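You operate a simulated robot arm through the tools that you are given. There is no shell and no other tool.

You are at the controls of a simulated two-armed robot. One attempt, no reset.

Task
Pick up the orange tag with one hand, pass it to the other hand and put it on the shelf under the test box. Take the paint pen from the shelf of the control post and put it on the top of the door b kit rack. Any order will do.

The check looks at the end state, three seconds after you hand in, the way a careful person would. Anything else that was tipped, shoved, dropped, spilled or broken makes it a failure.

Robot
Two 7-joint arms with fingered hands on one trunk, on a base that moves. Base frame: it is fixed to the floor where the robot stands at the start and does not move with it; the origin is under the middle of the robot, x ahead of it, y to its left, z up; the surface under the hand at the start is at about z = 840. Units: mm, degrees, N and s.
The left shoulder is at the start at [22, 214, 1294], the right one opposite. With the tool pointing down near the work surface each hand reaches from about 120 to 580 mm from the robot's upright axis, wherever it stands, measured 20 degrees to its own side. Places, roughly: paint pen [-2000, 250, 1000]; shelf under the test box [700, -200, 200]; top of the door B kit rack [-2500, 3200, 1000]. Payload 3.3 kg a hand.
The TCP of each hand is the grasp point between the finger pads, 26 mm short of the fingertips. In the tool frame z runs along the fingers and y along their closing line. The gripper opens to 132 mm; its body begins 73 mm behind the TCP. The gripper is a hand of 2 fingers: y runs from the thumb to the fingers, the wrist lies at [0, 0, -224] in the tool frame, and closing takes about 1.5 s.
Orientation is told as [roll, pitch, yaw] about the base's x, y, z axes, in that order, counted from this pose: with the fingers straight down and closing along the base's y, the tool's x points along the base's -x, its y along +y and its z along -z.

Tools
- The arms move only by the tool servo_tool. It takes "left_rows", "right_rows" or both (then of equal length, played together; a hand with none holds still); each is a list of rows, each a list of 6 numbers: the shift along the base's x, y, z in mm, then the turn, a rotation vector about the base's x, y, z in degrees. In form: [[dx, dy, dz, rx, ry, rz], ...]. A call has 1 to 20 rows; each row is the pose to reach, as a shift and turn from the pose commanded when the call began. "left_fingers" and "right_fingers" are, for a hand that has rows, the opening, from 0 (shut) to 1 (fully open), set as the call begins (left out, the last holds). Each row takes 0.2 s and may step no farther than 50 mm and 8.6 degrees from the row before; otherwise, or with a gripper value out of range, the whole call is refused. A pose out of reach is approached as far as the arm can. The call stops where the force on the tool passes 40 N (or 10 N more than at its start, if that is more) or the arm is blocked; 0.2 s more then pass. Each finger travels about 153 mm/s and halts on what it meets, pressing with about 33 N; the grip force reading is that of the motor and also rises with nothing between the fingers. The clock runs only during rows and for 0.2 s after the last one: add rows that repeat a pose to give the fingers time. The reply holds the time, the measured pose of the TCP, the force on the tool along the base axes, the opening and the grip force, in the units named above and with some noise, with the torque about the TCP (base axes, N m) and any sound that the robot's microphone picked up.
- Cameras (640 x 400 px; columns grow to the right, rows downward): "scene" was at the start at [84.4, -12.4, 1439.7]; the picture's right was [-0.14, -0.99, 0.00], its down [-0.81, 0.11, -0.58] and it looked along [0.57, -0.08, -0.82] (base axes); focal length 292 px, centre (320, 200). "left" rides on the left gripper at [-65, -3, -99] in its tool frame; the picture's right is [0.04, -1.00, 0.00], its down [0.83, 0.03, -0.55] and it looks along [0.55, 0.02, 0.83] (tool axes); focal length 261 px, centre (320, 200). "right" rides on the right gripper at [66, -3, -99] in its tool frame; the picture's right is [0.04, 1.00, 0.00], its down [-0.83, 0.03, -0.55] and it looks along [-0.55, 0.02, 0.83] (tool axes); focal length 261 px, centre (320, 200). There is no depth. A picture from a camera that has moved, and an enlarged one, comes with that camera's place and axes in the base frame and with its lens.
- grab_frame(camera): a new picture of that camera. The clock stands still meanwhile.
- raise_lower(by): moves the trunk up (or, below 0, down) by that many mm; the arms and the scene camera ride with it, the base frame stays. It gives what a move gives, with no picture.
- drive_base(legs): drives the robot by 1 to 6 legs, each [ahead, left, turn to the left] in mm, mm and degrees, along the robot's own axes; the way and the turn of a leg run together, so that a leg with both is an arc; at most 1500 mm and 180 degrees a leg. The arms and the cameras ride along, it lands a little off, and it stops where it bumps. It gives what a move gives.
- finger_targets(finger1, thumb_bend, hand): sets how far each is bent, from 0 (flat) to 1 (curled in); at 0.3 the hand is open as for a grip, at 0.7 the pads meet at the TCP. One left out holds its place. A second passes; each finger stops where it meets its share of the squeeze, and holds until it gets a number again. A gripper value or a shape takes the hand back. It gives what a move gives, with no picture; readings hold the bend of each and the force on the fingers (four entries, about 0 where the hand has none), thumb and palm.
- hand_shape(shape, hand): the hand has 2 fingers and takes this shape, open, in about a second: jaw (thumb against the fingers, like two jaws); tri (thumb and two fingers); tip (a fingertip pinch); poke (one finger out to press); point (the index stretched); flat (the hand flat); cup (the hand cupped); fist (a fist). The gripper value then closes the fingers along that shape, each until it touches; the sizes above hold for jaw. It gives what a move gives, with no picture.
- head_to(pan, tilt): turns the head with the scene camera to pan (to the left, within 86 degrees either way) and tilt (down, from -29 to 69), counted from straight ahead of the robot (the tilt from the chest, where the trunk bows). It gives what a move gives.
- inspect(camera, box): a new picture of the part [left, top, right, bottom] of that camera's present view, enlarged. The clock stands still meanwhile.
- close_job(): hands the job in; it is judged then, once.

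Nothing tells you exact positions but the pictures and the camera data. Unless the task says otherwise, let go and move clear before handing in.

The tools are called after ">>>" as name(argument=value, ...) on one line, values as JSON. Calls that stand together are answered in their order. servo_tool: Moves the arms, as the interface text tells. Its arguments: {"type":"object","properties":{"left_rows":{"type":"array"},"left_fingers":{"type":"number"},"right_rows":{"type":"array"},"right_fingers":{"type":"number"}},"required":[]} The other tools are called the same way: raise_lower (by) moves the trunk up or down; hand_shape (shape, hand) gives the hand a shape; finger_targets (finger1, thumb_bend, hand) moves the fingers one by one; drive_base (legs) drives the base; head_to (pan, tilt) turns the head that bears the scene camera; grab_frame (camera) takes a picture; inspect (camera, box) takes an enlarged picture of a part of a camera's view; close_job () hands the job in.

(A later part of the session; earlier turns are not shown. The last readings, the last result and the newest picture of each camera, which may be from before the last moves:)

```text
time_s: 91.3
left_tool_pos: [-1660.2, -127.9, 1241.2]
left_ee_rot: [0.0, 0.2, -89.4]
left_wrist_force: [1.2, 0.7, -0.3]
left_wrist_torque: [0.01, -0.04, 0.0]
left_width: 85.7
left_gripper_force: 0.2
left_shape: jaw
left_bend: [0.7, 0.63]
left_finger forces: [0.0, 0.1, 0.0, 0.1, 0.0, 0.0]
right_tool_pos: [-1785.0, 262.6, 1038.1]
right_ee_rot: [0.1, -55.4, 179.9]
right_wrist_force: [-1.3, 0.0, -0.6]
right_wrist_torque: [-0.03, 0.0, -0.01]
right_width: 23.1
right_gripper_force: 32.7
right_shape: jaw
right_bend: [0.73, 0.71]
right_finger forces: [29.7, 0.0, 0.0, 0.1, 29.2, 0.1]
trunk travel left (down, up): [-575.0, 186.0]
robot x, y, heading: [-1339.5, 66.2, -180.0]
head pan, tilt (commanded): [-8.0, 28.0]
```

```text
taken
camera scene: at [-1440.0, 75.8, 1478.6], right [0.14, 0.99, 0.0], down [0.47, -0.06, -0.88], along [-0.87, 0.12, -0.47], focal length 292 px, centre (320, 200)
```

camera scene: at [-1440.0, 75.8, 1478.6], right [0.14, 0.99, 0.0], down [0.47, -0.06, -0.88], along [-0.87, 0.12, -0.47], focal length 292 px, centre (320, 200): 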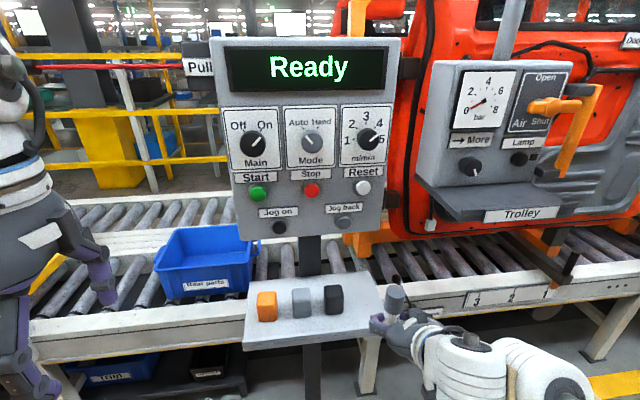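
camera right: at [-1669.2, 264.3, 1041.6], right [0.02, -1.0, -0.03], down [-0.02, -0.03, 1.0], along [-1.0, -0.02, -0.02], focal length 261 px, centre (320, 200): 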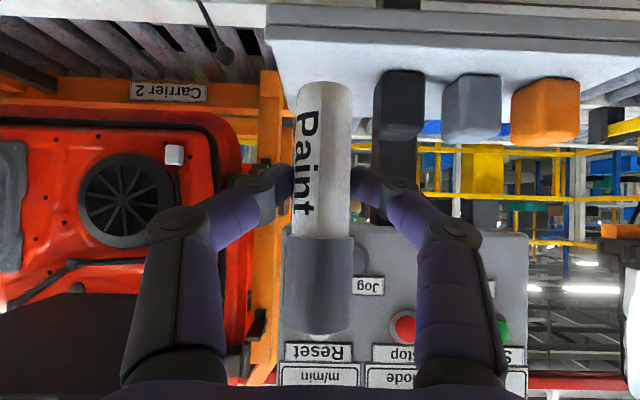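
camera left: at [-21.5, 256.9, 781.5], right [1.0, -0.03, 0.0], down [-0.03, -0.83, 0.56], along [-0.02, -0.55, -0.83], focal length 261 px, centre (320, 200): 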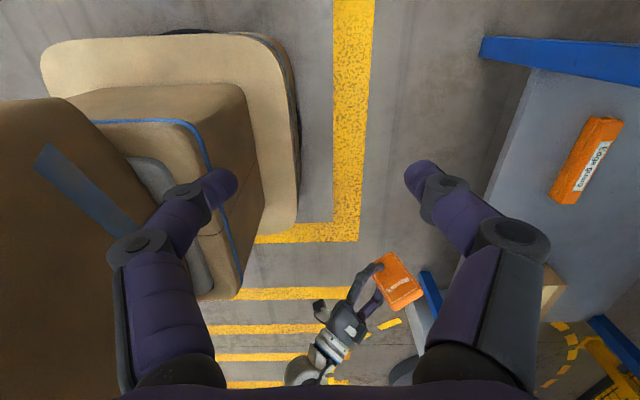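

The pen is held upright and the other three blocks are undisturbed. I'll back away from the post and turn toward the rack area to find the door B kit rack.

>>> drive_base(legs=[[-400, 0, 0], [0, 0, -60]])

>>> head_to(pan=0, tilt=15)

>>> grab_frame(camera="scene")

```text
time_s: 96.5
left_tool_pos: [-1261.6, 253.6, 1240.6]
left_ee_rot: [0.1, 0.1, -150.0]
left_wrist_force: [0.7, -0.5, 0.4]
left_wrist_torque: [0.01, 0.02, -0.02]
left_width: 85.6
left_gripper_force: 0.0
left_shape: jaw
left_bend: [0.7, 0.63]
left_finger forces: [0.1, 0.0, 0.0, 0.0, 0.0, 0.1]
right_tool_pos: [-984.3, 554.1, 1040.0]
right_ee_rot: [0.1, -55.4, 119.2]
right_wrist_force: [0.6, -0.2, 0.8]
right_wrist_torque: [0.0, -0.02, 0.0]
right_width: 23.1
right_gripper_force: 32.7
right_shape: jaw
right_bend: [0.73, 0.71]
right_finger forces: [29.7, 0.1, 0.0, 0.1, 29.1, 0.1]
trunk travel left (down, up): [-575.0, 186.0]
robot x, y, heading: [-941.3, 68.3, 119.3]
head pan, tilt (commanded): [-8.0, 28.0]
```

```text
time_s: 97.2
left_tool_pos: [-1262.0, 254.2, 1241.4]
left_ee_rot: [0.0, 0.2, -150.2]
left_wrist_force: [-0.2, -0.5, 0.3]
left_wrist_torque: [0.0, -0.01, 0.0]
left_width: 85.7
left_gripper_force: 0.0
left_shape: jaw
left_bend: [0.7, 0.63]
left_finger forces: [0.0, 0.0, 0.1, 0.0, 0.0, 0.1]
right_tool_pos: [-984.8, 553.1, 1038.6]
right_ee_rot: [0.1, -55.3, 119.1]
right_wrist_force: [-0.3, 0.3, -0.2]
right_wrist_torque: [-0.01, -0.01, 0.02]
right_width: 23.0
right_gripper_force: 32.8
right_shape: jaw
right_bend: [0.73, 0.71]
right_finger forces: [29.6, 0.0, 0.1, 0.0, 29.2, 0.0]
trunk travel left (down, up): [-575.0, 186.0]
robot x, y, heading: [-937.5, 68.5, 119.5]
head pan, tilt (commanded): [0.0, 15.0]
```

```text
taken
camera scene: at [-987.8, 156.2, 1499.6], right [0.87, 0.49, 0.0], down [0.13, -0.23, -0.97], along [-0.47, 0.84, -0.26], focal length 292 px, centre (320, 200)
```

scene: 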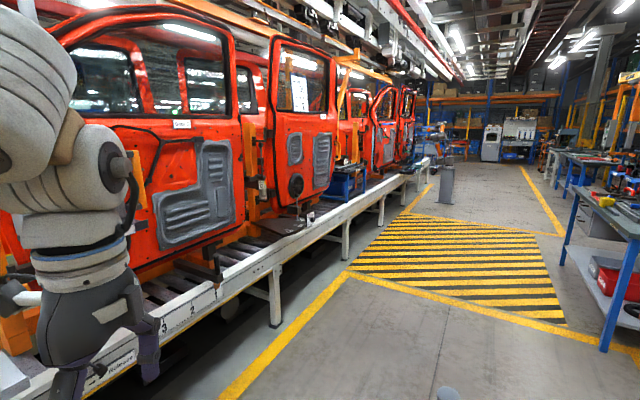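

The rack should appear near column 335, row 165 — there's a blue rack with a dark top between the red doors on the conveyor line. Zooming in.

>>> inspect(camera="scene", box=[250, 100, 450, 240])

>>> inspect(camera="scene", box=[310, 130, 390, 210])

```text
2.86 times, centred on (350, 170) of scene
camera zoom: at [-987.8, 156.2, 1499.6], right [0.87, 0.49, 0.0], down [0.13, -0.23, -0.97], along [-0.47, 0.84, -0.26], focal length 835 px, centre (234, 286)
```

zoom: 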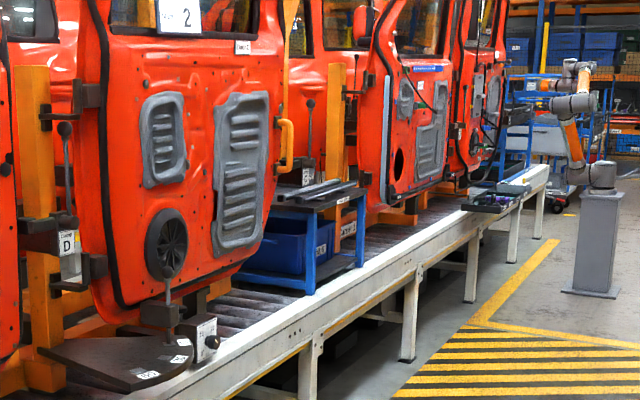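

```text
5.00 times, centred on (350, 170) of scene
camera zoom: at [-987.8, 156.2, 1499.6], right [0.87, 0.49, 0.0], down [0.13, -0.23, -0.97], along [-0.47, 0.84, -0.26], focal length 1462 px, centre (170, 350)
```

zoom: 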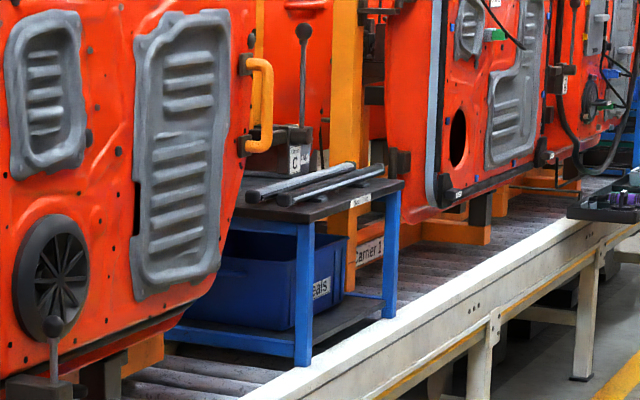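

A rack with blue legs and a dark top stands on the conveyor at roughly y≈3000; I need to get closer and read its label. The aisle ahead is clear, so I'll turn to face +y and drive along it.

>>> drive_base(legs=[[0, 0, -29.5], [1400, 0, 0]])

>>> head_to(pan=55, tilt=15)

>>> grab_frame(camera="scene")

```text
time_s: 105.6
left_tool_pos: [-1138.4, 1778.7, 1240.2]
left_ee_rot: [0.0, 0.1, -179.1]
left_wrist_force: [-0.8, 0.9, -0.9]
left_wrist_torque: [0.0, 0.01, -0.02]
left_width: 85.8
left_gripper_force: 0.1
left_shape: jaw
left_bend: [0.7, 0.63]
left_finger forces: [0.0, 0.1, 0.1, 0.0, 0.1, 0.0]
right_tool_pos: [-751.5, 1905.6, 1038.8]
right_ee_rot: [0.2, -55.3, 90.3]
right_wrist_force: [1.0, 1.0, -0.5]
right_wrist_torque: [-0.03, 0.02, -0.04]
right_width: 22.9
right_gripper_force: 33.0
right_shape: jaw
right_bend: [0.73, 0.71]
right_finger forces: [29.6, 0.0, 0.0, 0.1, 29.0, 0.0]
trunk travel left (down, up): [-575.0, 186.0]
robot x, y, heading: [-944.4, 1457.7, 90.5]
head pan, tilt (commanded): [0.0, 15.0]
```

```text
time_s: 106.8
left_tool_pos: [-1138.2, 1777.7, 1242.4]
left_ee_rot: [0.0, 0.1, -179.1]
left_wrist_force: [0.1, -1.0, 0.5]
left_wrist_torque: [-0.02, 0.0, -0.03]
left_width: 85.7
left_gripper_force: 0.1
left_shape: jaw
left_bend: [0.7, 0.63]
left_finger forces: [0.0, 0.0, 0.1, 0.0, 0.0, 0.0]
right_tool_pos: [-750.7, 1906.2, 1039.0]
right_ee_rot: [0.2, -55.2, 90.1]
right_wrist_force: [0.2, -0.1, -1.6]
right_wrist_torque: [0.0, 0.04, 0.03]
right_width: 23.2
right_gripper_force: 33.3
right_shape: jaw
right_bend: [0.73, 0.71]
right_finger forces: [29.7, 0.1, 0.1, 0.1, 29.1, 0.0]
trunk travel left (down, up): [-575.0, 186.0]
robot x, y, heading: [-944.9, 1451.8, 90.6]
head pan, tilt (commanded): [55.0, 15.0]
```

```text
taken
camera scene: at [-1021.2, 1518.9, 1499.7], right [0.57, 0.82, 0.0], down [0.21, -0.15, -0.97], along [-0.8, 0.55, -0.26], focal length 292 px, centre (320, 200)
```

scene: 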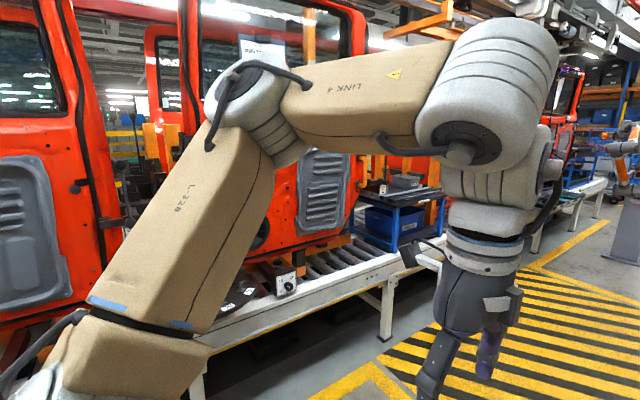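

>>> inspect(camera="scene", box=[340, 150, 460, 260])

>>> drive_base(legs=[[1000, 0, 0]])

>>> head_to(pan=80, tilt=18)

>>> grab_frame(camera="scene")

```text
3.64 times, centred on (400, 205) of scene
camera zoom: at [-1021.2, 1518.9, 1499.7], right [0.57, 0.82, 0.0], down [0.21, -0.15, -0.97], along [-0.8, 0.55, -0.26], focal length 1063 px, centre (29, 182)
```

zoom: 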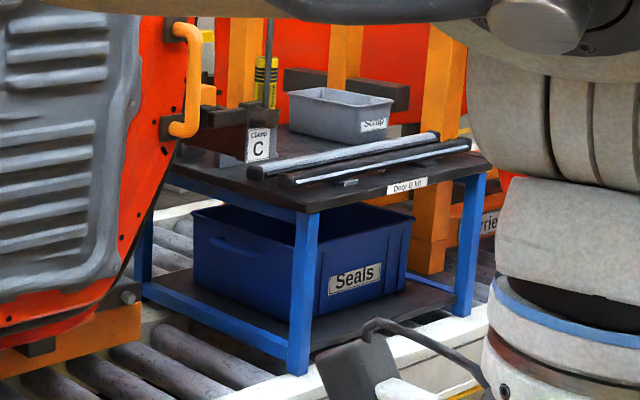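

```text
time_s: 112.0
left_tool_pos: [-1148.4, 2774.4, 1240.7]
left_ee_rot: [0.0, 0.2, -179.0]
left_wrist_force: [0.0, -0.3, -0.1]
left_wrist_torque: [-0.02, 0.01, 0.01]
left_width: 85.4
left_gripper_force: 0.0
left_shape: jaw
left_bend: [0.7, 0.63]
left_finger forces: [0.0, 0.0, 0.0, 0.1, 0.1, 0.0]
right_tool_pos: [-761.5, 2902.3, 1039.2]
right_ee_rot: [0.1, -55.3, 90.1]
right_wrist_force: [0.7, 0.5, 0.0]
right_wrist_torque: [-0.02, -0.01, 0.0]
right_width: 23.1
right_gripper_force: 33.2
right_shape: jaw
right_bend: [0.73, 0.71]
right_finger forces: [29.7, 0.0, 0.0, 0.1, 29.1, 0.0]
trunk travel left (down, up): [-575.0, 186.0]
robot x, y, heading: [-952.4, 2452.4, 90.8]
head pan, tilt (commanded): [55.0, 15.0]
```

```text
time_s: 112.9
left_tool_pos: [-1147.7, 2774.6, 1241.5]
left_ee_rot: [0.1, 0.2, -179.0]
left_wrist_force: [-1.1, -0.2, 0.8]
left_wrist_torque: [0.0, 0.0, -0.02]
left_width: 85.4
left_gripper_force: 0.1
left_shape: jaw
left_bend: [0.7, 0.63]
left_finger forces: [0.1, 0.0, 0.0, 0.0, 0.0, 0.0]
right_tool_pos: [-761.4, 2903.9, 1038.0]
right_ee_rot: [0.1, -55.3, 90.2]
right_wrist_force: [0.8, 1.1, -0.3]
right_wrist_torque: [-0.03, 0.02, 0.02]
right_width: 22.8
right_gripper_force: 32.8
right_shape: jaw
right_bend: [0.73, 0.71]
right_finger forces: [29.7, 0.0, 0.0, 0.0, 29.1, 0.0]
trunk travel left (down, up): [-575.0, 186.0]
robot x, y, heading: [-952.7, 2451.9, 90.6]
head pan, tilt (commanded): [80.0, 18.0]
```

```text
taken
camera scene: at [-1046.1, 2477.8, 1494.8], right [0.16, 0.99, 0.0], down [0.3, -0.05, -0.95], along [-0.94, 0.16, -0.31], focal length 292 px, centre (320, 200)
```

scene: 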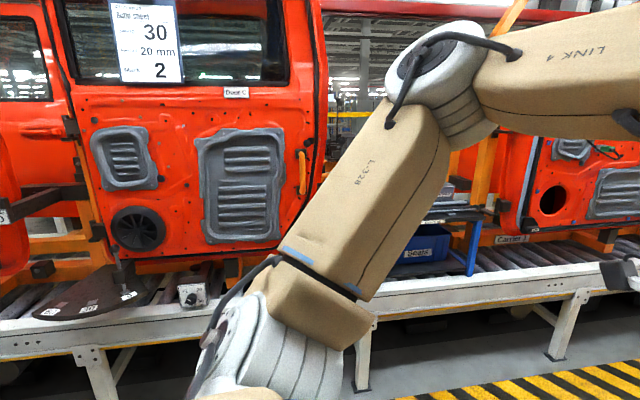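

The rack's front edge is labelled "Door B kit" — this is the right one. It has two bars near the front edge and a grey tray behind. I'll drive further and turn to face it to find free space on the top.

>>> drive_base(legs=[[450, 0, 0], [0, 0, 89.5]])

>>> head_to(pan=-5, tilt=22)

>>> grab_frame(camera="scene")

```text
time_s: 119.4
left_tool_pos: [-1283.8, 2714.2, 1242.1]
left_ee_rot: [0.0, 0.2, -90.0]
left_wrist_force: [0.5, 0.3, -0.2]
left_wrist_torque: [0.01, 0.03, 0.01]
left_width: 85.6
left_gripper_force: 0.0
left_shape: jaw
left_bend: [0.7, 0.63]
left_finger forces: [0.0, 0.1, 0.0, 0.0, 0.0, 0.0]
right_tool_pos: [-1404.6, 3105.0, 1039.3]
right_ee_rot: [0.1, -55.3, 179.2]
right_wrist_force: [-0.5, -0.6, -1.2]
right_wrist_torque: [-0.03, 0.0, -0.03]
right_width: 23.1
right_gripper_force: 33.3
right_shape: jaw
right_bend: [0.73, 0.71]
right_finger forces: [29.6, 0.1, 0.1, 0.1, 29.2, 0.0]
trunk travel left (down, up): [-575.0, 186.0]
robot x, y, heading: [-956.3, 2905.4, 179.8]
head pan, tilt (commanded): [80.0, 18.0]
```

```text
time_s: 121.0
left_tool_pos: [-1282.6, 2713.8, 1241.0]
left_ee_rot: [0.0, 0.2, -90.0]
left_wrist_force: [-0.3, 0.5, 0.7]
left_wrist_torque: [0.01, 0.02, -0.03]
left_width: 85.7
left_gripper_force: 0.1
left_shape: jaw
left_bend: [0.7, 0.63]
left_finger forces: [0.0, 0.0, 0.0, 0.0, 0.0, 0.0]
right_tool_pos: [-1405.5, 3104.9, 1039.6]
right_ee_rot: [0.1, -55.3, 179.3]
right_wrist_force: [0.7, 0.0, -0.7]
right_wrist_torque: [0.02, 0.0, -0.04]
right_width: 22.5
right_gripper_force: 33.1
right_shape: jaw
right_bend: [0.73, 0.71]
right_finger forces: [29.6, 0.0, 0.0, 0.0, 29.1, 0.0]
trunk travel left (down, up): [-575.0, 186.0]
robot x, y, heading: [-959.7, 2900.7, 179.8]
head pan, tilt (commanded): [-5.0, 22.0]
```

```text
taken
camera scene: at [-1063.1, 2910.0, 1488.3], right [0.09, 1.0, 0.0], down [0.37, -0.04, -0.93], along [-0.92, 0.09, -0.37], focal length 292 px, centre (320, 200)
```

scene: 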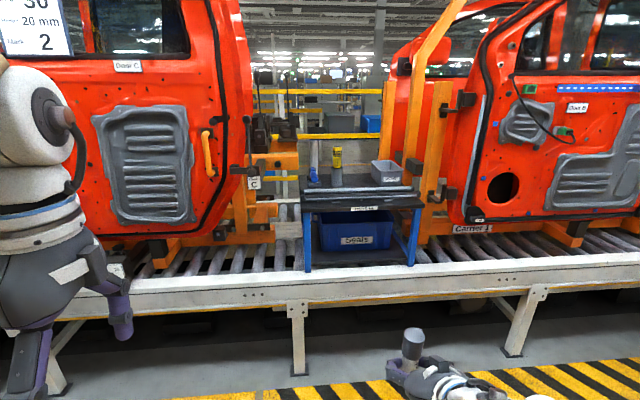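

>>> inspect(camera="scene", box=[270, 130, 450, 280])

>>> inspect(camera="scene", box=[290, 140, 430, 220])

```text
2.67 times, centred on (360, 205) of scene
camera zoom: at [-1063.1, 2910.0, 1488.3], right [0.09, 1.0, 0.0], down [0.37, -0.04, -0.93], along [-0.92, 0.09, -0.37], focal length 780 px, centre (213, 187)
```

zoom: 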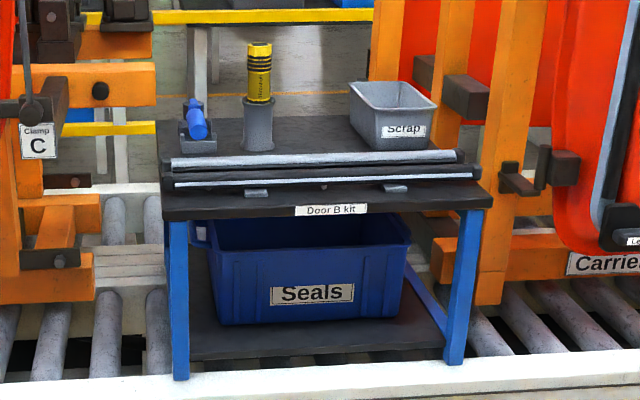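

```text
4.57 times, centred on (360, 180) of scene
camera zoom: at [-1063.1, 2910.0, 1488.3], right [0.09, 1.0, 0.0], down [0.37, -0.04, -0.93], along [-0.92, 0.09, -0.37], focal length 1336 px, centre (137, 291)
```

zoom: 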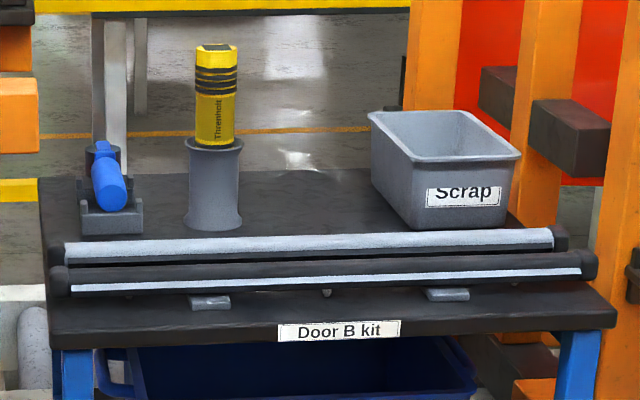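

The top surface is at z≈982, from x≈−2232 back to −2717 and y≈2945–3490. The clear spot is behind the bars, between the bottle holder (y<3176) and the Scrap bin (y>3365), around (−2560, 3270). I'll drive closer and line up.

>>> drive_base(legs=[[500, -165, 0]])

>>> raise_lower(by=150)

>>> head_to(pan=-10, tilt=35)

>>> grab_frame(camera="scene")

>>> grab_frame(camera="right")

```text
time_s: 124.0
left_tool_pos: [-1779.3, 2883.1, 1240.5]
left_ee_rot: [-0.1, 0.0, -90.0]
left_wrist_force: [-0.4, -0.2, -0.1]
left_wrist_torque: [0.0, -0.04, -0.01]
left_width: 85.8
left_gripper_force: 0.1
left_shape: jaw
left_bend: [0.7, 0.63]
left_finger forces: [0.1, 0.0, 0.0, 0.0, 0.0, 0.0]
right_tool_pos: [-1900.0, 3274.2, 1038.0]
right_ee_rot: [0.0, -55.3, 179.0]
right_wrist_force: [-0.9, -0.9, -0.9]
right_wrist_torque: [0.01, 0.01, -0.01]
right_width: 23.0
right_gripper_force: 32.8
right_shape: jaw
right_bend: [0.73, 0.71]
right_finger forces: [29.7, 0.1, 0.1, 0.0, 29.1, 0.0]
trunk travel left (down, up): [-575.0, 186.0]
robot x, y, heading: [-1454.6, 3068.1, 179.5]
head pan, tilt (commanded): [-5.0, 22.0]
```

```text
time_s: 125.8
left_tool_pos: [-1778.0, 2883.9, 1390.6]
left_ee_rot: [0.1, 0.1, -90.1]
left_wrist_force: [0.1, 0.8, 0.3]
left_wrist_torque: [0.01, -0.02, -0.01]
left_width: 85.5
left_gripper_force: 0.1
left_shape: jaw
left_bend: [0.7, 0.63]
left_finger forces: [0.0, 0.0, 0.0, 0.0, 0.0, 0.0]
right_tool_pos: [-1900.0, 3272.9, 1189.5]
right_ee_rot: [0.1, -55.3, 179.1]
right_wrist_force: [0.4, 0.1, -0.4]
right_wrist_torque: [-0.01, -0.02, -0.02]
right_width: 23.1
right_gripper_force: 33.3
right_shape: jaw
right_bend: [0.73, 0.71]
right_finger forces: [29.6, 0.0, 0.0, 0.1, 29.1, 0.0]
trunk travel left (down, up): [-725.0, 36.0]
robot x, y, heading: [-1455.4, 3073.9, 179.7]
head pan, tilt (commanded): [-5.0, 22.0]
```

```text
time_s: 126.5
left_tool_pos: [-1778.5, 2882.9, 1390.8]
left_ee_rot: [0.1, 0.1, -90.0]
left_wrist_force: [0.4, -0.1, -0.6]
left_wrist_torque: [0.01, 0.01, 0.01]
left_width: 85.3
left_gripper_force: 0.1
left_shape: jaw
left_bend: [0.7, 0.63]
left_finger forces: [0.0, 0.0, 0.1, 0.0, 0.0, 0.0]
right_tool_pos: [-1898.7, 3272.4, 1188.8]
right_ee_rot: [0.1, -55.3, 179.2]
right_wrist_force: [-0.4, 0.1, -0.3]
right_wrist_torque: [-0.02, -0.01, -0.01]
right_width: 23.0
right_gripper_force: 33.3
right_shape: jaw
right_bend: [0.73, 0.71]
right_finger forces: [29.6, 0.0, 0.0, 0.0, 29.0, 0.1]
trunk travel left (down, up): [-725.0, 36.0]
robot x, y, heading: [-1456.2, 3070.0, 179.5]
head pan, tilt (commanded): [-10.0, 35.0]
```

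```text
taken
camera scene: at [-1549.5, 3085.9, 1617.7], right [0.18, 0.98, 0.0], down [0.56, -0.1, -0.82], along [-0.81, 0.15, -0.57], focal length 292 px, centre (320, 200)
```

scene: 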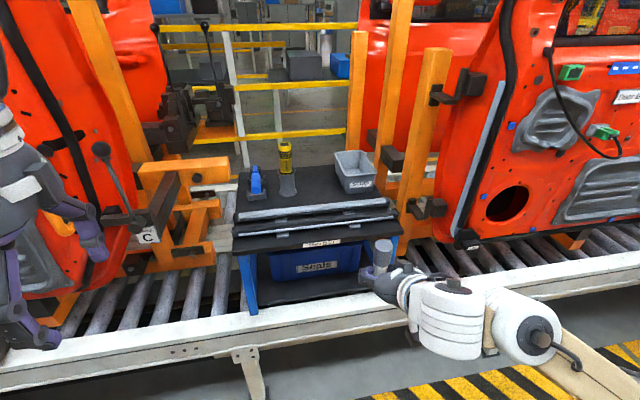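

```text
taken
camera right: at [-1782.9, 3274.1, 1191.5], right [0.01, -1.0, -0.03], down [-0.02, -0.03, 1.0], along [-1.0, -0.01, -0.02], focal length 261 px, centre (320, 200)
```

right: 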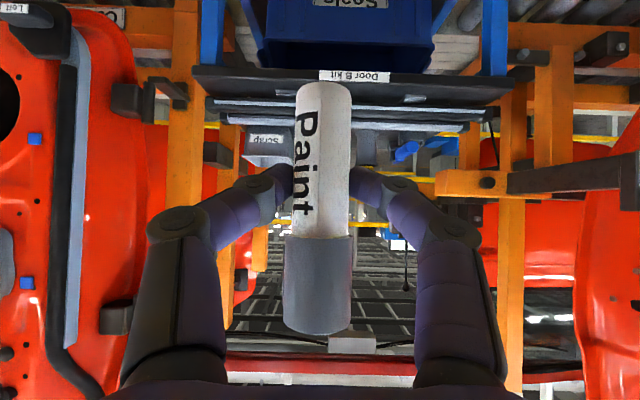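

Good overview. I'll zoom in on the rack top from both cameras to fix the free spot, and check the left-hand side clearances.

>>> inspect(camera="scene", box=[220, 120, 440, 270])

>>> inspect(camera="right", box=[180, 50, 540, 190])

>>> grab_frame(camera="left")

```text
2.67 times, centred on (330, 195) of scene
camera zoom: at [-1549.5, 3085.9, 1617.7], right [0.18, 0.98, 0.0], down [0.56, -0.1, -0.82], along [-0.81, 0.15, -0.57], focal length 780 px, centre (293, 213)
```

zoom: 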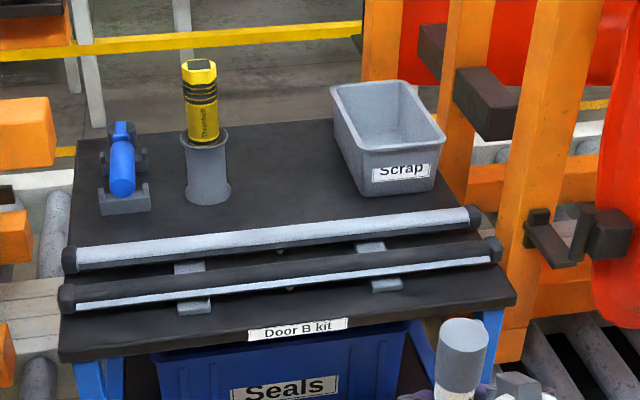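

```text
1.78 times, centred on (360, 120) of right
camera zoom: at [-1782.9, 3274.1, 1191.5], right [0.01, -1.0, -0.03], down [-0.02, -0.03, 1.0], along [-1.0, -0.01, -0.02], focal length 463 px, centre (249, 342)
```

zoom: 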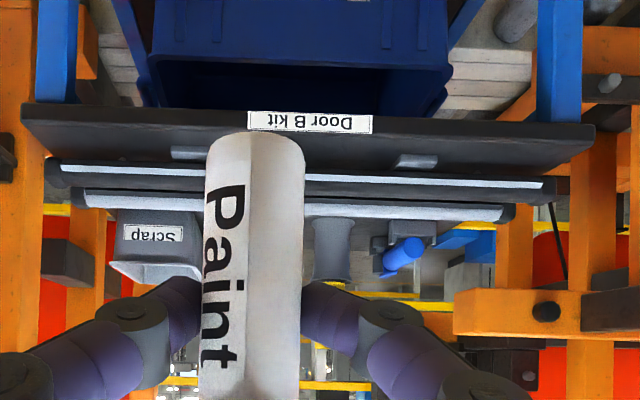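

```text
taken
camera left: at [-1780.0, 2816.9, 1489.5], right [-1.0, 0.04, 0.0], down [0.03, 0.83, 0.56], along [0.02, 0.55, -0.83], focal length 261 px, centre (320, 200)
```

left: 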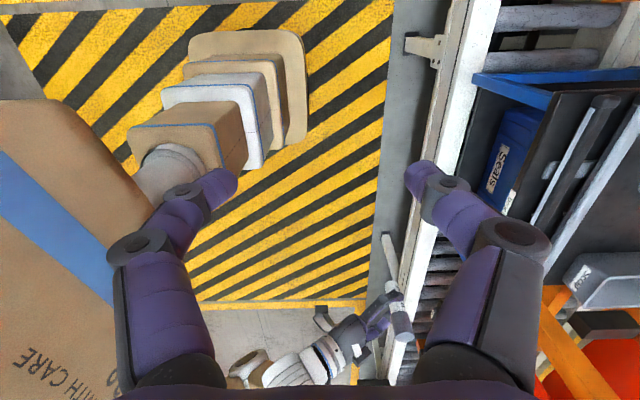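

Refined: front edge x≈−2240, top z≈978, bars occupy x −2300 to −2390, holder edge y≈3176, Scrap bin rim y≈3355. Target for the pen is (−2550, 3265). I'll bring the trunk back down, raise the right hand a bit for clearance and tuck the left hand back.

>>> raise_lower(by=-150)

>>> servo_tool(right_rows=[[0, -2, 20, 0, 0, 0], [0, -4, 40, 0, 0, 0], [0, -6, 60, 0, 0, 0], [0, -6, 80, 0, 0, 0], [0, -6, 80, 0, 0, 0]], left_rows=[[20, 0, 0, 0, 0, 0], [40, 0, 0, 0, 0, 0], [60, 0, 0, 0, 0, 0], [75, 0, 0, 0, 0, 0], [75, 0, 0, 0, 0, 0]])

>>> grab_frame(camera="right")

```text
time_s: 128.3
left_tool_pos: [-1779.3, 2883.2, 1241.5]
left_ee_rot: [0.0, 0.2, -90.0]
left_wrist_force: [0.1, -0.3, 1.0]
left_wrist_torque: [0.03, -0.02, 0.02]
left_width: 85.7
left_gripper_force: 0.1
left_shape: jaw
left_bend: [0.7, 0.63]
left_finger forces: [0.0, 0.1, 0.0, 0.0, 0.1, 0.0]
right_tool_pos: [-1898.9, 3272.1, 1039.0]
right_ee_rot: [0.1, -55.2, 179.0]
right_wrist_force: [0.5, 0.5, -0.7]
right_wrist_torque: [0.0, 0.0, 0.02]
right_width: 23.0
right_gripper_force: 32.9
right_shape: jaw
right_bend: [0.73, 0.71]
right_finger forces: [29.5, 0.0, 0.0, 0.0, 29.1, 0.0]
trunk travel left (down, up): [-575.0, 186.0]
robot x, y, heading: [-1451.4, 3067.5, 179.6]
head pan, tilt (commanded): [-10.0, 35.0]
```

```text
time_s: 129.5
left_tool_pos: [-1703.3, 2883.3, 1241.5]
left_ee_rot: [0.0, 0.1, -90.0]
left_wrist_force: [0.0, -0.3, 0.4]
left_wrist_torque: [0.01, -0.01, 0.01]
left_width: 85.5
left_gripper_force: 0.0
left_shape: jaw
left_bend: [0.7, 0.63]
left_finger forces: [0.0, 0.0, 0.1, 0.1, 0.0, 0.1]
right_tool_pos: [-1898.5, 3266.6, 1119.3]
right_ee_rot: [0.1, -55.3, 179.1]
right_wrist_force: [-0.8, 1.2, -0.5]
right_wrist_torque: [0.02, 0.01, 0.01]
right_width: 22.9
right_gripper_force: 32.9
right_shape: jaw
right_bend: [0.73, 0.71]
right_finger forces: [29.5, 0.0, 0.0, 0.1, 29.1, 0.1]
trunk travel left (down, up): [-575.0, 186.0]
robot x, y, heading: [-1453.1, 3070.1, 179.2]
head pan, tilt (commanded): [-10.0, 35.0]
```

```text
taken
camera right: at [-1782.2, 3268.2, 1122.0], right [0.01, -1.0, -0.03], down [-0.02, -0.03, 1.0], along [-1.0, -0.01, -0.02], focal length 261 px, centre (320, 200)
```

right: 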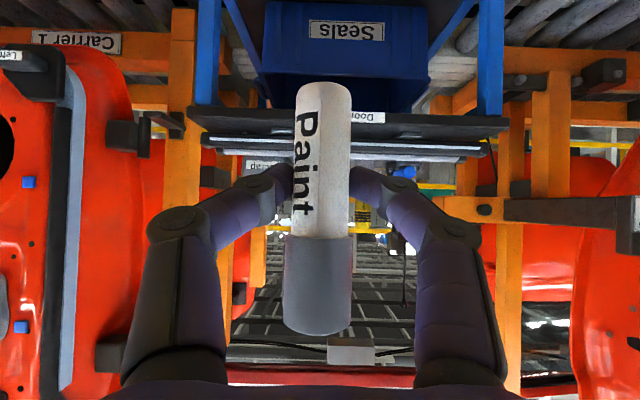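

The pen is still upright and the path over the rack is clear. Driving forward 365 mm so the hand is just above the rack's front edge.

>>> drive_base(legs=[[250, 0, 0]])

>>> grab_frame(camera="scene")

>>> grab_frame(camera="left")

```text
time_s: 131.3
left_tool_pos: [-1952.6, 2885.7, 1241.9]
left_ee_rot: [0.1, 0.2, -90.1]
left_wrist_force: [-0.5, -0.3, 0.4]
left_wrist_torque: [-0.02, -0.05, 0.01]
left_width: 85.7
left_gripper_force: 0.0
left_shape: jaw
left_bend: [0.7, 0.63]
left_finger forces: [0.0, 0.0, 0.0, 0.0, 0.0, 0.0]
right_tool_pos: [-2147.8, 3268.9, 1117.4]
right_ee_rot: [0.0, -55.3, 179.1]
right_wrist_force: [-0.1, -0.5, -1.2]
right_wrist_torque: [0.0, 0.03, -0.03]
right_width: 22.9
right_gripper_force: 33.2
right_shape: jaw
right_bend: [0.73, 0.71]
right_finger forces: [29.6, 0.0, 0.0, 0.0, 29.2, 0.0]
trunk travel left (down, up): [-575.0, 186.0]
robot x, y, heading: [-1700.8, 3076.5, 179.4]
head pan, tilt (commanded): [-10.0, 35.0]
```

```text
taken
camera scene: at [-1801.8, 3088.1, 1467.5], right [0.18, 0.98, 0.0], down [0.56, -0.1, -0.82], along [-0.8, 0.15, -0.57], focal length 292 px, centre (320, 200)
```

scene: 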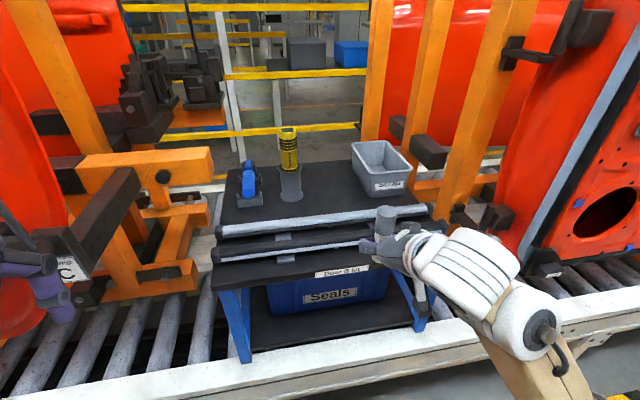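

```text
taken
camera left: at [-1955.4, 2819.1, 1339.4], right [-1.0, 0.04, 0.0], down [0.03, 0.83, 0.56], along [0.02, 0.55, -0.83], focal length 261 px, centre (320, 200)
```

left: 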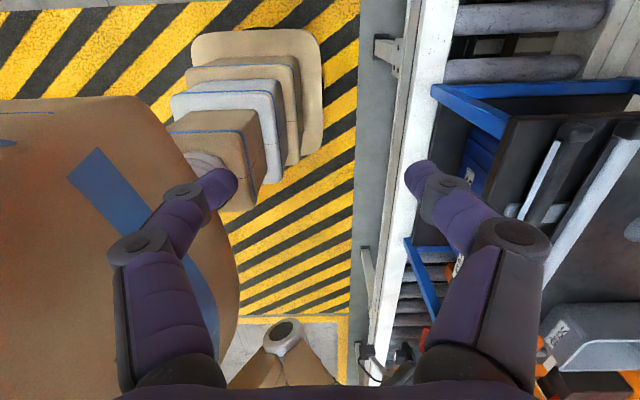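

Clamp C's lever sits near (−2190, 2745), so I'll move the left hand inward and back to keep well clear of it before the last bit of driving.

>>> servo_tool(left_rows=[[5, 18, 0, 0, 0, 0], [10, 36, 0, 0, 0, 0], [15, 54, 0, 0, 0, 0], [20, 70, 0, 0, 0, 0], [20, 70, 0, 0, 0, 0]])

>>> drive_base(legs=[[120, 0, 0]])

>>> grab_frame(camera="scene")

>>> grab_frame(camera="right")

```text
time_s: 132.5
left_tool_pos: [-1931.9, 2956.0, 1241.6]
left_ee_rot: [0.0, 0.2, -90.1]
left_wrist_force: [0.3, 0.2, -0.3]
left_wrist_torque: [0.01, -0.01, 0.0]
left_width: 85.7
left_gripper_force: 0.0
left_shape: jaw
left_bend: [0.7, 0.63]
left_finger forces: [0.1, 0.0, 0.0, 0.0, 0.1, 0.0]
right_tool_pos: [-2147.7, 3268.5, 1118.5]
right_ee_rot: [0.0, -55.2, 179.1]
right_wrist_force: [0.6, 0.3, 0.0]
right_wrist_torque: [0.03, 0.0, 0.01]
right_width: 22.9
right_gripper_force: 33.3
right_shape: jaw
right_bend: [0.73, 0.71]
right_finger forces: [29.6, 0.0, 0.1, 0.0, 29.0, 0.1]
trunk travel left (down, up): [-575.0, 186.0]
robot x, y, heading: [-1699.2, 3070.8, 179.5]
head pan, tilt (commanded): [-10.0, 35.0]
```

```text
time_s: 133.7
left_tool_pos: [-2053.0, 2956.4, 1239.6]
left_ee_rot: [0.2, 0.2, -90.1]
left_wrist_force: [-0.1, -0.1, -0.6]
left_wrist_torque: [0.02, -0.03, 0.0]
left_width: 85.7
left_gripper_force: 0.1
left_shape: jaw
left_bend: [0.7, 0.63]
left_finger forces: [0.0, 0.0, 0.0, 0.0, 0.0, 0.1]
right_tool_pos: [-2268.0, 3271.0, 1119.1]
right_ee_rot: [0.1, -55.1, 179.0]
right_wrist_force: [-0.2, -0.8, -0.2]
right_wrist_torque: [-0.01, 0.02, 0.01]
right_width: 23.0
right_gripper_force: 33.3
right_shape: jaw
right_bend: [0.73, 0.71]
right_finger forces: [29.6, 0.1, 0.1, 0.0, 29.2, 0.0]
trunk travel left (down, up): [-575.0, 186.0]
robot x, y, heading: [-1822.1, 3072.5, 179.6]
head pan, tilt (commanded): [-10.0, 35.0]
```

```text
taken
camera scene: at [-1921.6, 3089.2, 1467.5], right [0.18, 0.98, 0.0], down [0.57, -0.1, -0.82], along [-0.8, 0.15, -0.57], focal length 292 px, centre (320, 200)
```

scene: 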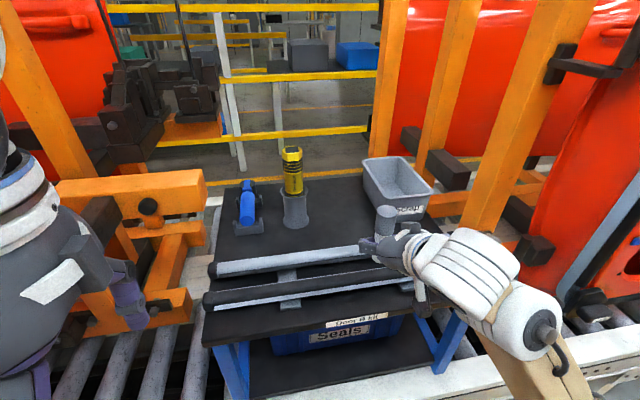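

```text
taken
camera right: at [-2151.5, 3271.5, 1121.3], right [0.01, -1.0, -0.03], down [-0.02, -0.03, 1.0], along [-1.0, -0.01, -0.02], focal length 261 px, centre (320, 200)
```

right: 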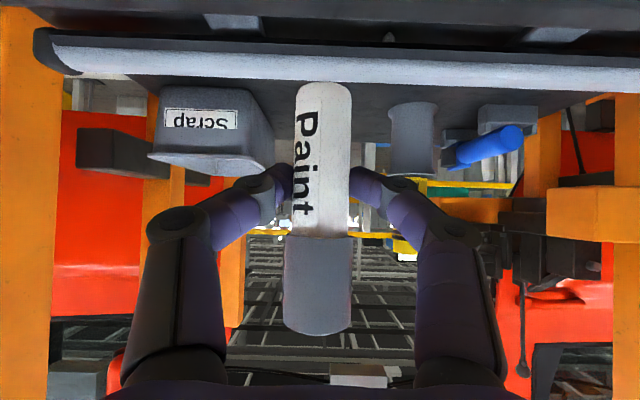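

The corridor between the Scrap bin and the bottle holder is clear, centred at y≈3262. Extending the hand forward over the bars in two steps.

>>> servo_tool(right_rows=[[-35, -2, 0, 0, 0, 0], [-70, -4, 0, 0, 0, 0], [-105, -6, 0, 0, 0, 0], [-140, -9, 0, 0, 0, 0], [-140, -9, 0, 0, 0, 0]])

>>> grab_frame(camera="scene")

>>> grab_frame(camera="right")

```text
time_s: 134.9
left_tool_pos: [-2051.5, 2958.1, 1241.0]
left_ee_rot: [0.0, 0.1, -90.0]
left_wrist_force: [0.0, -0.1, -0.1]
left_wrist_torque: [-0.01, 0.01, 0.01]
left_width: 85.8
left_gripper_force: 0.0
left_shape: jaw
left_bend: [0.7, 0.63]
left_finger forces: [0.0, 0.1, 0.0, 0.0, 0.0, 0.1]
right_tool_pos: [-2407.2, 3263.0, 1119.4]
right_ee_rot: [0.0, -55.4, 179.0]
right_wrist_force: [-0.3, -0.4, 0.0]
right_wrist_torque: [0.02, -0.03, 0.02]
right_width: 22.7
right_gripper_force: 32.8
right_shape: jaw
right_bend: [0.73, 0.71]
right_finger forces: [29.6, 0.1, 0.0, 0.1, 29.1, 0.1]
trunk travel left (down, up): [-575.0, 186.0]
robot x, y, heading: [-1821.0, 3078.3, 179.3]
head pan, tilt (commanded): [-10.0, 35.0]
```

```text
taken
camera scene: at [-1919.0, 3089.3, 1467.7], right [0.18, 0.98, 0.0], down [0.56, -0.1, -0.82], along [-0.81, 0.15, -0.57], focal length 292 px, centre (320, 200)
```

scene: 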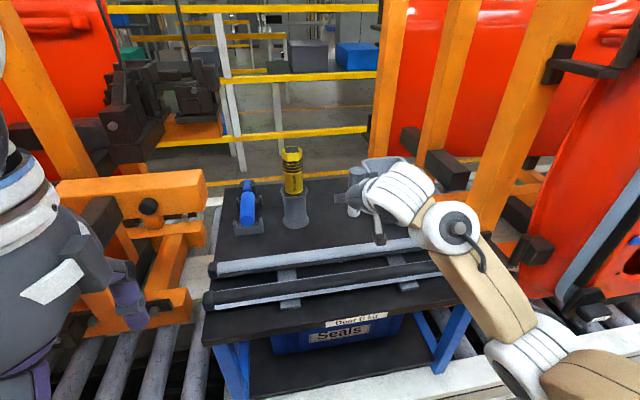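

```text
taken
camera right: at [-2290.3, 3262.8, 1121.9], right [0.01, -1.0, -0.03], down [-0.02, -0.03, 1.0], along [-1.0, -0.01, -0.02], focal length 261 px, centre (320, 200)
```

right: 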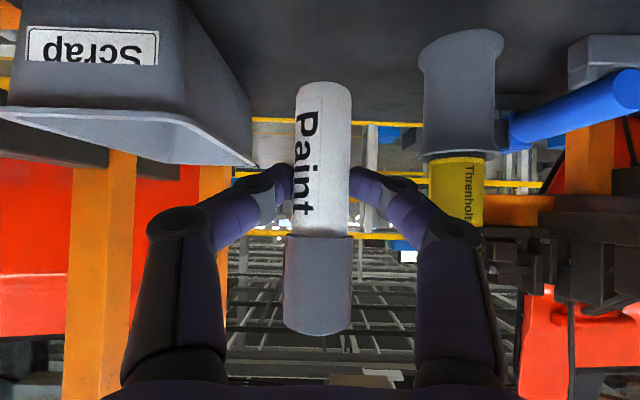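

Plenty of room on both sides. Moving the second half to x≈−2547.

>>> servo_tool(right_rows=[[-35, 0, 0, 0, 0, 0], [-70, 0, 0, 0, 0, 0], [-105, 0, 0, 0, 0, 0], [-140, 0, 0, 0, 0, 0], [-140, 0, 0, 0, 0, 0]])

>>> grab_frame(camera="scene")

>>> grab_frame(camera="right")

```text
time_s: 136.1
left_tool_pos: [-2052.1, 2956.2, 1241.9]
left_ee_rot: [0.0, 0.0, -90.1]
left_wrist_force: [-0.2, -0.3, 0.0]
left_wrist_torque: [0.01, -0.04, 0.02]
left_width: 85.4
left_gripper_force: 0.0
left_shape: jaw
left_bend: [0.7, 0.63]
left_finger forces: [0.1, 0.0, 0.1, 0.0, 0.1, 0.0]
right_tool_pos: [-2545.7, 3263.4, 1120.4]
right_ee_rot: [0.1, -55.5, 179.0]
right_wrist_force: [0.6, 0.4, -0.2]
right_wrist_torque: [0.01, 0.01, 0.0]
right_width: 22.9
right_gripper_force: 32.9
right_shape: jaw
right_bend: [0.73, 0.71]
right_finger forces: [29.6, 0.0, 0.0, 0.1, 29.1, 0.1]
trunk travel left (down, up): [-575.0, 186.0]
robot x, y, heading: [-1820.6, 3075.3, 179.5]
head pan, tilt (commanded): [-10.0, 35.0]
```

```text
taken
camera scene: at [-1919.4, 3089.7, 1467.7], right [0.18, 0.98, 0.0], down [0.56, -0.1, -0.82], along [-0.81, 0.15, -0.57], focal length 292 px, centre (320, 200)
```

scene: 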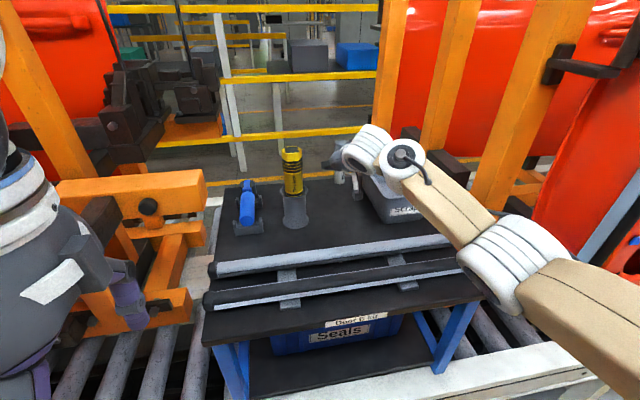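

```text
taken
camera right: at [-2429.6, 3263.6, 1122.5], right [0.01, -1.0, -0.03], down [-0.02, -0.03, 1.0], along [-1.0, -0.01, -0.02], focal length 261 px, centre (320, 200)
```

right: 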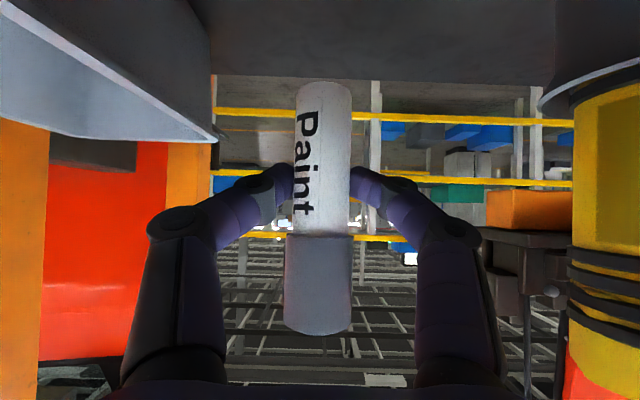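

The pen is over the free patch with clear sides. Lowering 65 mm, then I'll feel for contact in small steps.

>>> servo_tool(right_rows=[[0, 0, -20, 0, 0, 0], [0, 0, -40, 0, 0, 0], [0, 0, -55, 0, 0, 0], [0, 0, -65, 0, 0, 0], [0, 0, -65, 0, 0, 0]])

>>> grab_frame(camera="right")

>>> grab_frame(camera="scene")

```text
time_s: 137.3
left_tool_pos: [-2051.9, 2957.4, 1241.0]
left_ee_rot: [0.1, 0.2, -90.2]
left_wrist_force: [0.1, -0.3, 0.5]
left_wrist_torque: [-0.01, 0.01, 0.01]
left_width: 85.5
left_gripper_force: 0.2
left_shape: jaw
left_bend: [0.7, 0.63]
left_finger forces: [0.0, 0.1, 0.0, 0.0, 0.1, 0.0]
right_tool_pos: [-2546.8, 3261.2, 1053.7]
right_ee_rot: [0.1, -55.3, 179.1]
right_wrist_force: [-0.4, -0.3, -0.1]
right_wrist_torque: [0.02, 0.01, -0.01]
right_width: 22.6
right_gripper_force: 32.7
right_shape: jaw
right_bend: [0.73, 0.71]
right_finger forces: [29.5, 0.0, 0.0, 0.0, 29.0, 0.1]
trunk travel left (down, up): [-575.0, 186.0]
robot x, y, heading: [-1819.7, 3072.8, 179.6]
head pan, tilt (commanded): [-10.0, 35.0]
```

```text
taken
camera right: at [-2430.3, 3262.9, 1056.4], right [0.01, -1.0, -0.03], down [-0.02, -0.03, 1.0], along [-1.0, -0.01, -0.02], focal length 261 px, centre (320, 200)
```

right: 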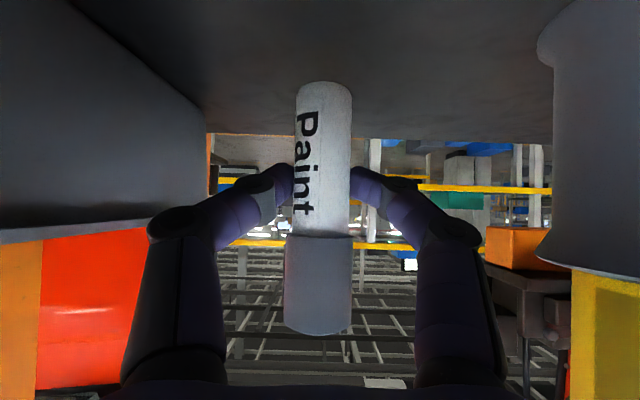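

```text
taken
camera scene: at [-1919.7, 3089.2, 1467.7], right [0.18, 0.98, 0.0], down [0.56, -0.1, -0.82], along [-0.81, 0.15, -0.57], focal length 292 px, centre (320, 200)
```

scene: 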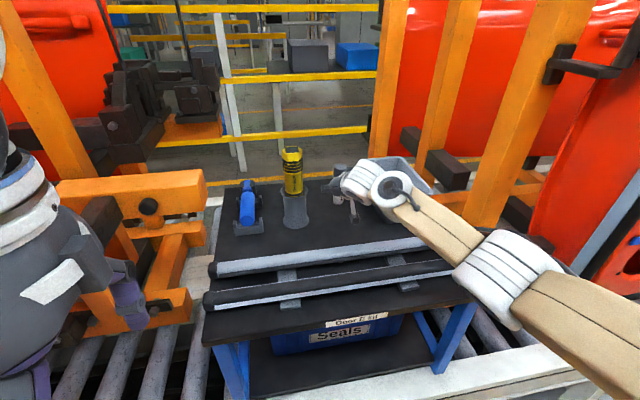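

Rack top reads z≈977 and the pen bottom is near 1002. Continuing down gently.

>>> servo_tool(right_rows=[[0, 0, -5, 0, 0, 0], [0, 0, -10, 0, 0, 0], [0, 0, -14, 0, 0, 0], [0, 0, -17, 0, 0, 0], [0, 0, -17, 0, 0, 0]])

>>> grab_frame(camera="right")

```text
time_s: 138.5
left_tool_pos: [-2051.2, 2956.6, 1241.1]
left_ee_rot: [0.1, 0.2, -90.0]
left_wrist_force: [-0.8, 0.0, -0.8]
left_wrist_torque: [0.02, 0.04, -0.01]
left_width: 85.5
left_gripper_force: 0.0
left_shape: jaw
left_bend: [0.7, 0.63]
left_finger forces: [0.0, 0.0, 0.0, 0.1, 0.0, 0.0]
right_tool_pos: [-2545.8, 3261.8, 1036.2]
right_ee_rot: [0.0, -55.3, 179.0]
right_wrist_force: [0.6, 0.0, -0.3]
right_wrist_torque: [0.02, 0.01, 0.0]
right_width: 22.4
right_gripper_force: 33.0
right_shape: jaw
right_bend: [0.73, 0.71]
right_finger forces: [29.6, 0.1, 0.0, 0.1, 29.1, 0.0]
trunk travel left (down, up): [-575.0, 186.0]
robot x, y, heading: [-1819.2, 3078.1, 179.4]
head pan, tilt (commanded): [-10.0, 35.0]
```

```text
taken
camera right: at [-2430.1, 3262.3, 1039.4], right [0.01, -1.0, -0.03], down [-0.02, -0.03, 1.0], along [-1.0, -0.01, -0.02], focal length 261 px, centre (320, 200)
```

right: 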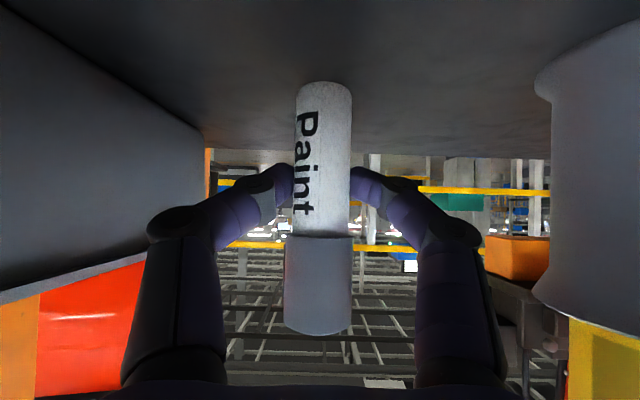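

Nearly there; 2 mm steps now.

>>> servo_tool(right_rows=[[0, 0, -2, 0, 0, 0], [0, 0, -4, 0, 0, 0], [0, 0, -6, 0, 0, 0], [0, 0, -6, 0, 0, 0]])

>>> inspect(camera="right", box=[230, 40, 410, 160])

```text
time_s: 139.5
left_tool_pos: [-2050.2, 2957.2, 1241.2]
left_ee_rot: [0.0, 0.2, -90.1]
left_wrist_force: [-0.5, -0.8, 0.0]
left_wrist_torque: [0.02, -0.03, -0.01]
left_width: 85.6
left_gripper_force: 0.0
left_shape: jaw
left_bend: [0.7, 0.63]
left_finger forces: [0.0, 0.0, 0.1, 0.0, 0.0, 0.0]
right_tool_pos: [-2545.5, 3260.7, 1033.6]
right_ee_rot: [0.0, -55.5, 179.0]
right_wrist_force: [-1.6, 1.4, 8.3]
right_wrist_torque: [0.0, 0.09, -0.04]
right_width: 23.2
right_gripper_force: 32.8
right_shape: jaw
right_bend: [0.73, 0.71]
right_finger forces: [29.9, 0.0, 0.1, 0.0, 30.2, 0.0]
trunk travel left (down, up): [-575.0, 186.0]
robot x, y, heading: [-1821.8, 3074.7, 179.8]
head pan, tilt (commanded): [-10.0, 35.0]
```

```text
3.33 times, centred on (320, 100) of right
camera zoom: at [-2430.0, 3262.1, 1035.1], right [0.01, -1.0, -0.03], down [-0.02, -0.03, 1.0], along [-1.0, -0.01, -0.02], focal length 869 px, centre (320, 533)
```

zoom: 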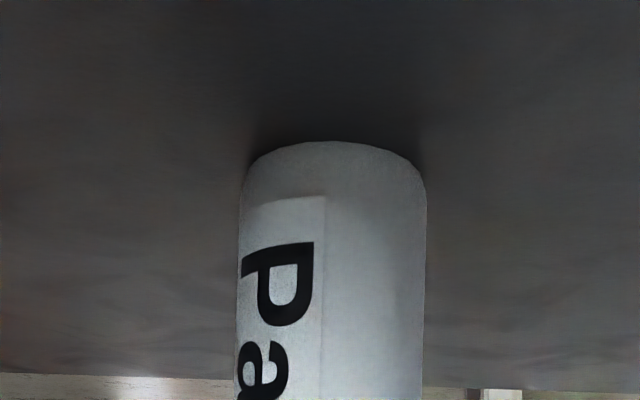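

Contact with the rack top (8 N, straight under the grip). I'll relieve the press and open gently.

>>> servo_tool(right_rows=[[0, 0, 1.8, 0, 0, 0], [0, 0, 1.8, 0, 0, 0]])

>>> servo_tool(right_rows=[[0, 0, 0, 0, 0, 0], [0, 0, 0, 0, 0, 0], [0, 0, 0, 0, 0, 0], [0, 0, 0, 0, 0, 0], [0, 0, 0, 0, 0, 0]], right_fingers=0.42)

>>> grab_frame(camera="right")

```text
time_s: 140.1
left_tool_pos: [-2051.3, 2955.8, 1241.6]
left_ee_rot: [0.0, 0.2, -90.0]
left_wrist_force: [1.2, 1.0, 0.5]
left_wrist_torque: [-0.02, -0.03, 0.0]
left_width: 85.8
left_gripper_force: 0.0
left_shape: jaw
left_bend: [0.7, 0.63]
left_finger forces: [0.1, 0.0, 0.1, 0.0, 0.1, 0.0]
right_tool_pos: [-2546.6, 3261.6, 1033.7]
right_ee_rot: [0.1, -55.3, 179.1]
right_wrist_force: [-0.8, -0.3, 5.1]
right_wrist_torque: [0.01, 0.04, -0.02]
right_width: 23.1
right_gripper_force: 32.5
right_shape: jaw
right_bend: [0.73, 0.71]
right_finger forces: [30.0, 0.0, 0.1, 0.1, 29.8, 0.0]
trunk travel left (down, up): [-575.0, 186.0]
robot x, y, heading: [-1820.4, 3073.7, 179.2]
head pan, tilt (commanded): [-10.0, 35.0]
```

```text
time_s: 141.3
left_tool_pos: [-2051.5, 2955.4, 1241.2]
left_ee_rot: [0.0, 0.2, -90.1]
left_wrist_force: [0.4, -0.5, 0.7]
left_wrist_torque: [0.0, 0.01, -0.01]
left_width: 85.8
left_gripper_force: 0.1
left_shape: jaw
left_bend: [0.7, 0.63]
left_finger forces: [0.0, 0.0, 0.0, 0.1, 0.0, 0.0]
right_tool_pos: [-2545.8, 3261.8, 1034.2]
right_ee_rot: [0.1, -55.4, 179.1]
right_wrist_force: [-0.1, -0.3, 0.2]
right_wrist_torque: [-0.01, -0.01, -0.02]
right_width: 54.9
right_gripper_force: 0.0
right_shape: jaw
right_bend: [0.73, 0.7]
right_finger forces: [0.1, 0.0, 0.1, 0.1, 0.1, 0.1]
trunk travel left (down, up): [-575.0, 186.0]
robot x, y, heading: [-1821.5, 3078.4, 179.5]
head pan, tilt (commanded): [-10.0, 35.0]
```

```text
taken
camera right: at [-2430.0, 3262.2, 1035.3], right [0.01, -1.0, -0.03], down [-0.02, -0.03, 1.0], along [-1.0, -0.01, -0.02], focal length 261 px, centre (320, 200)
```

right: 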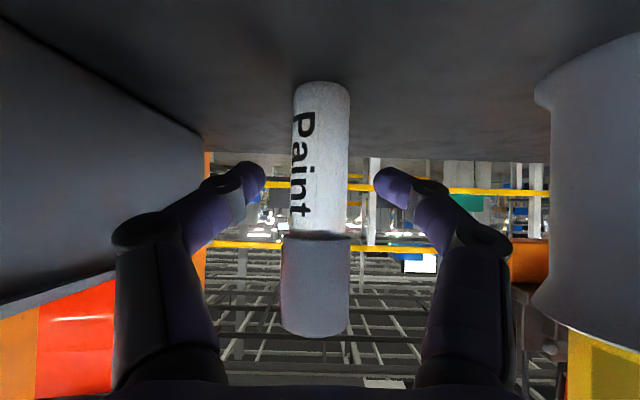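

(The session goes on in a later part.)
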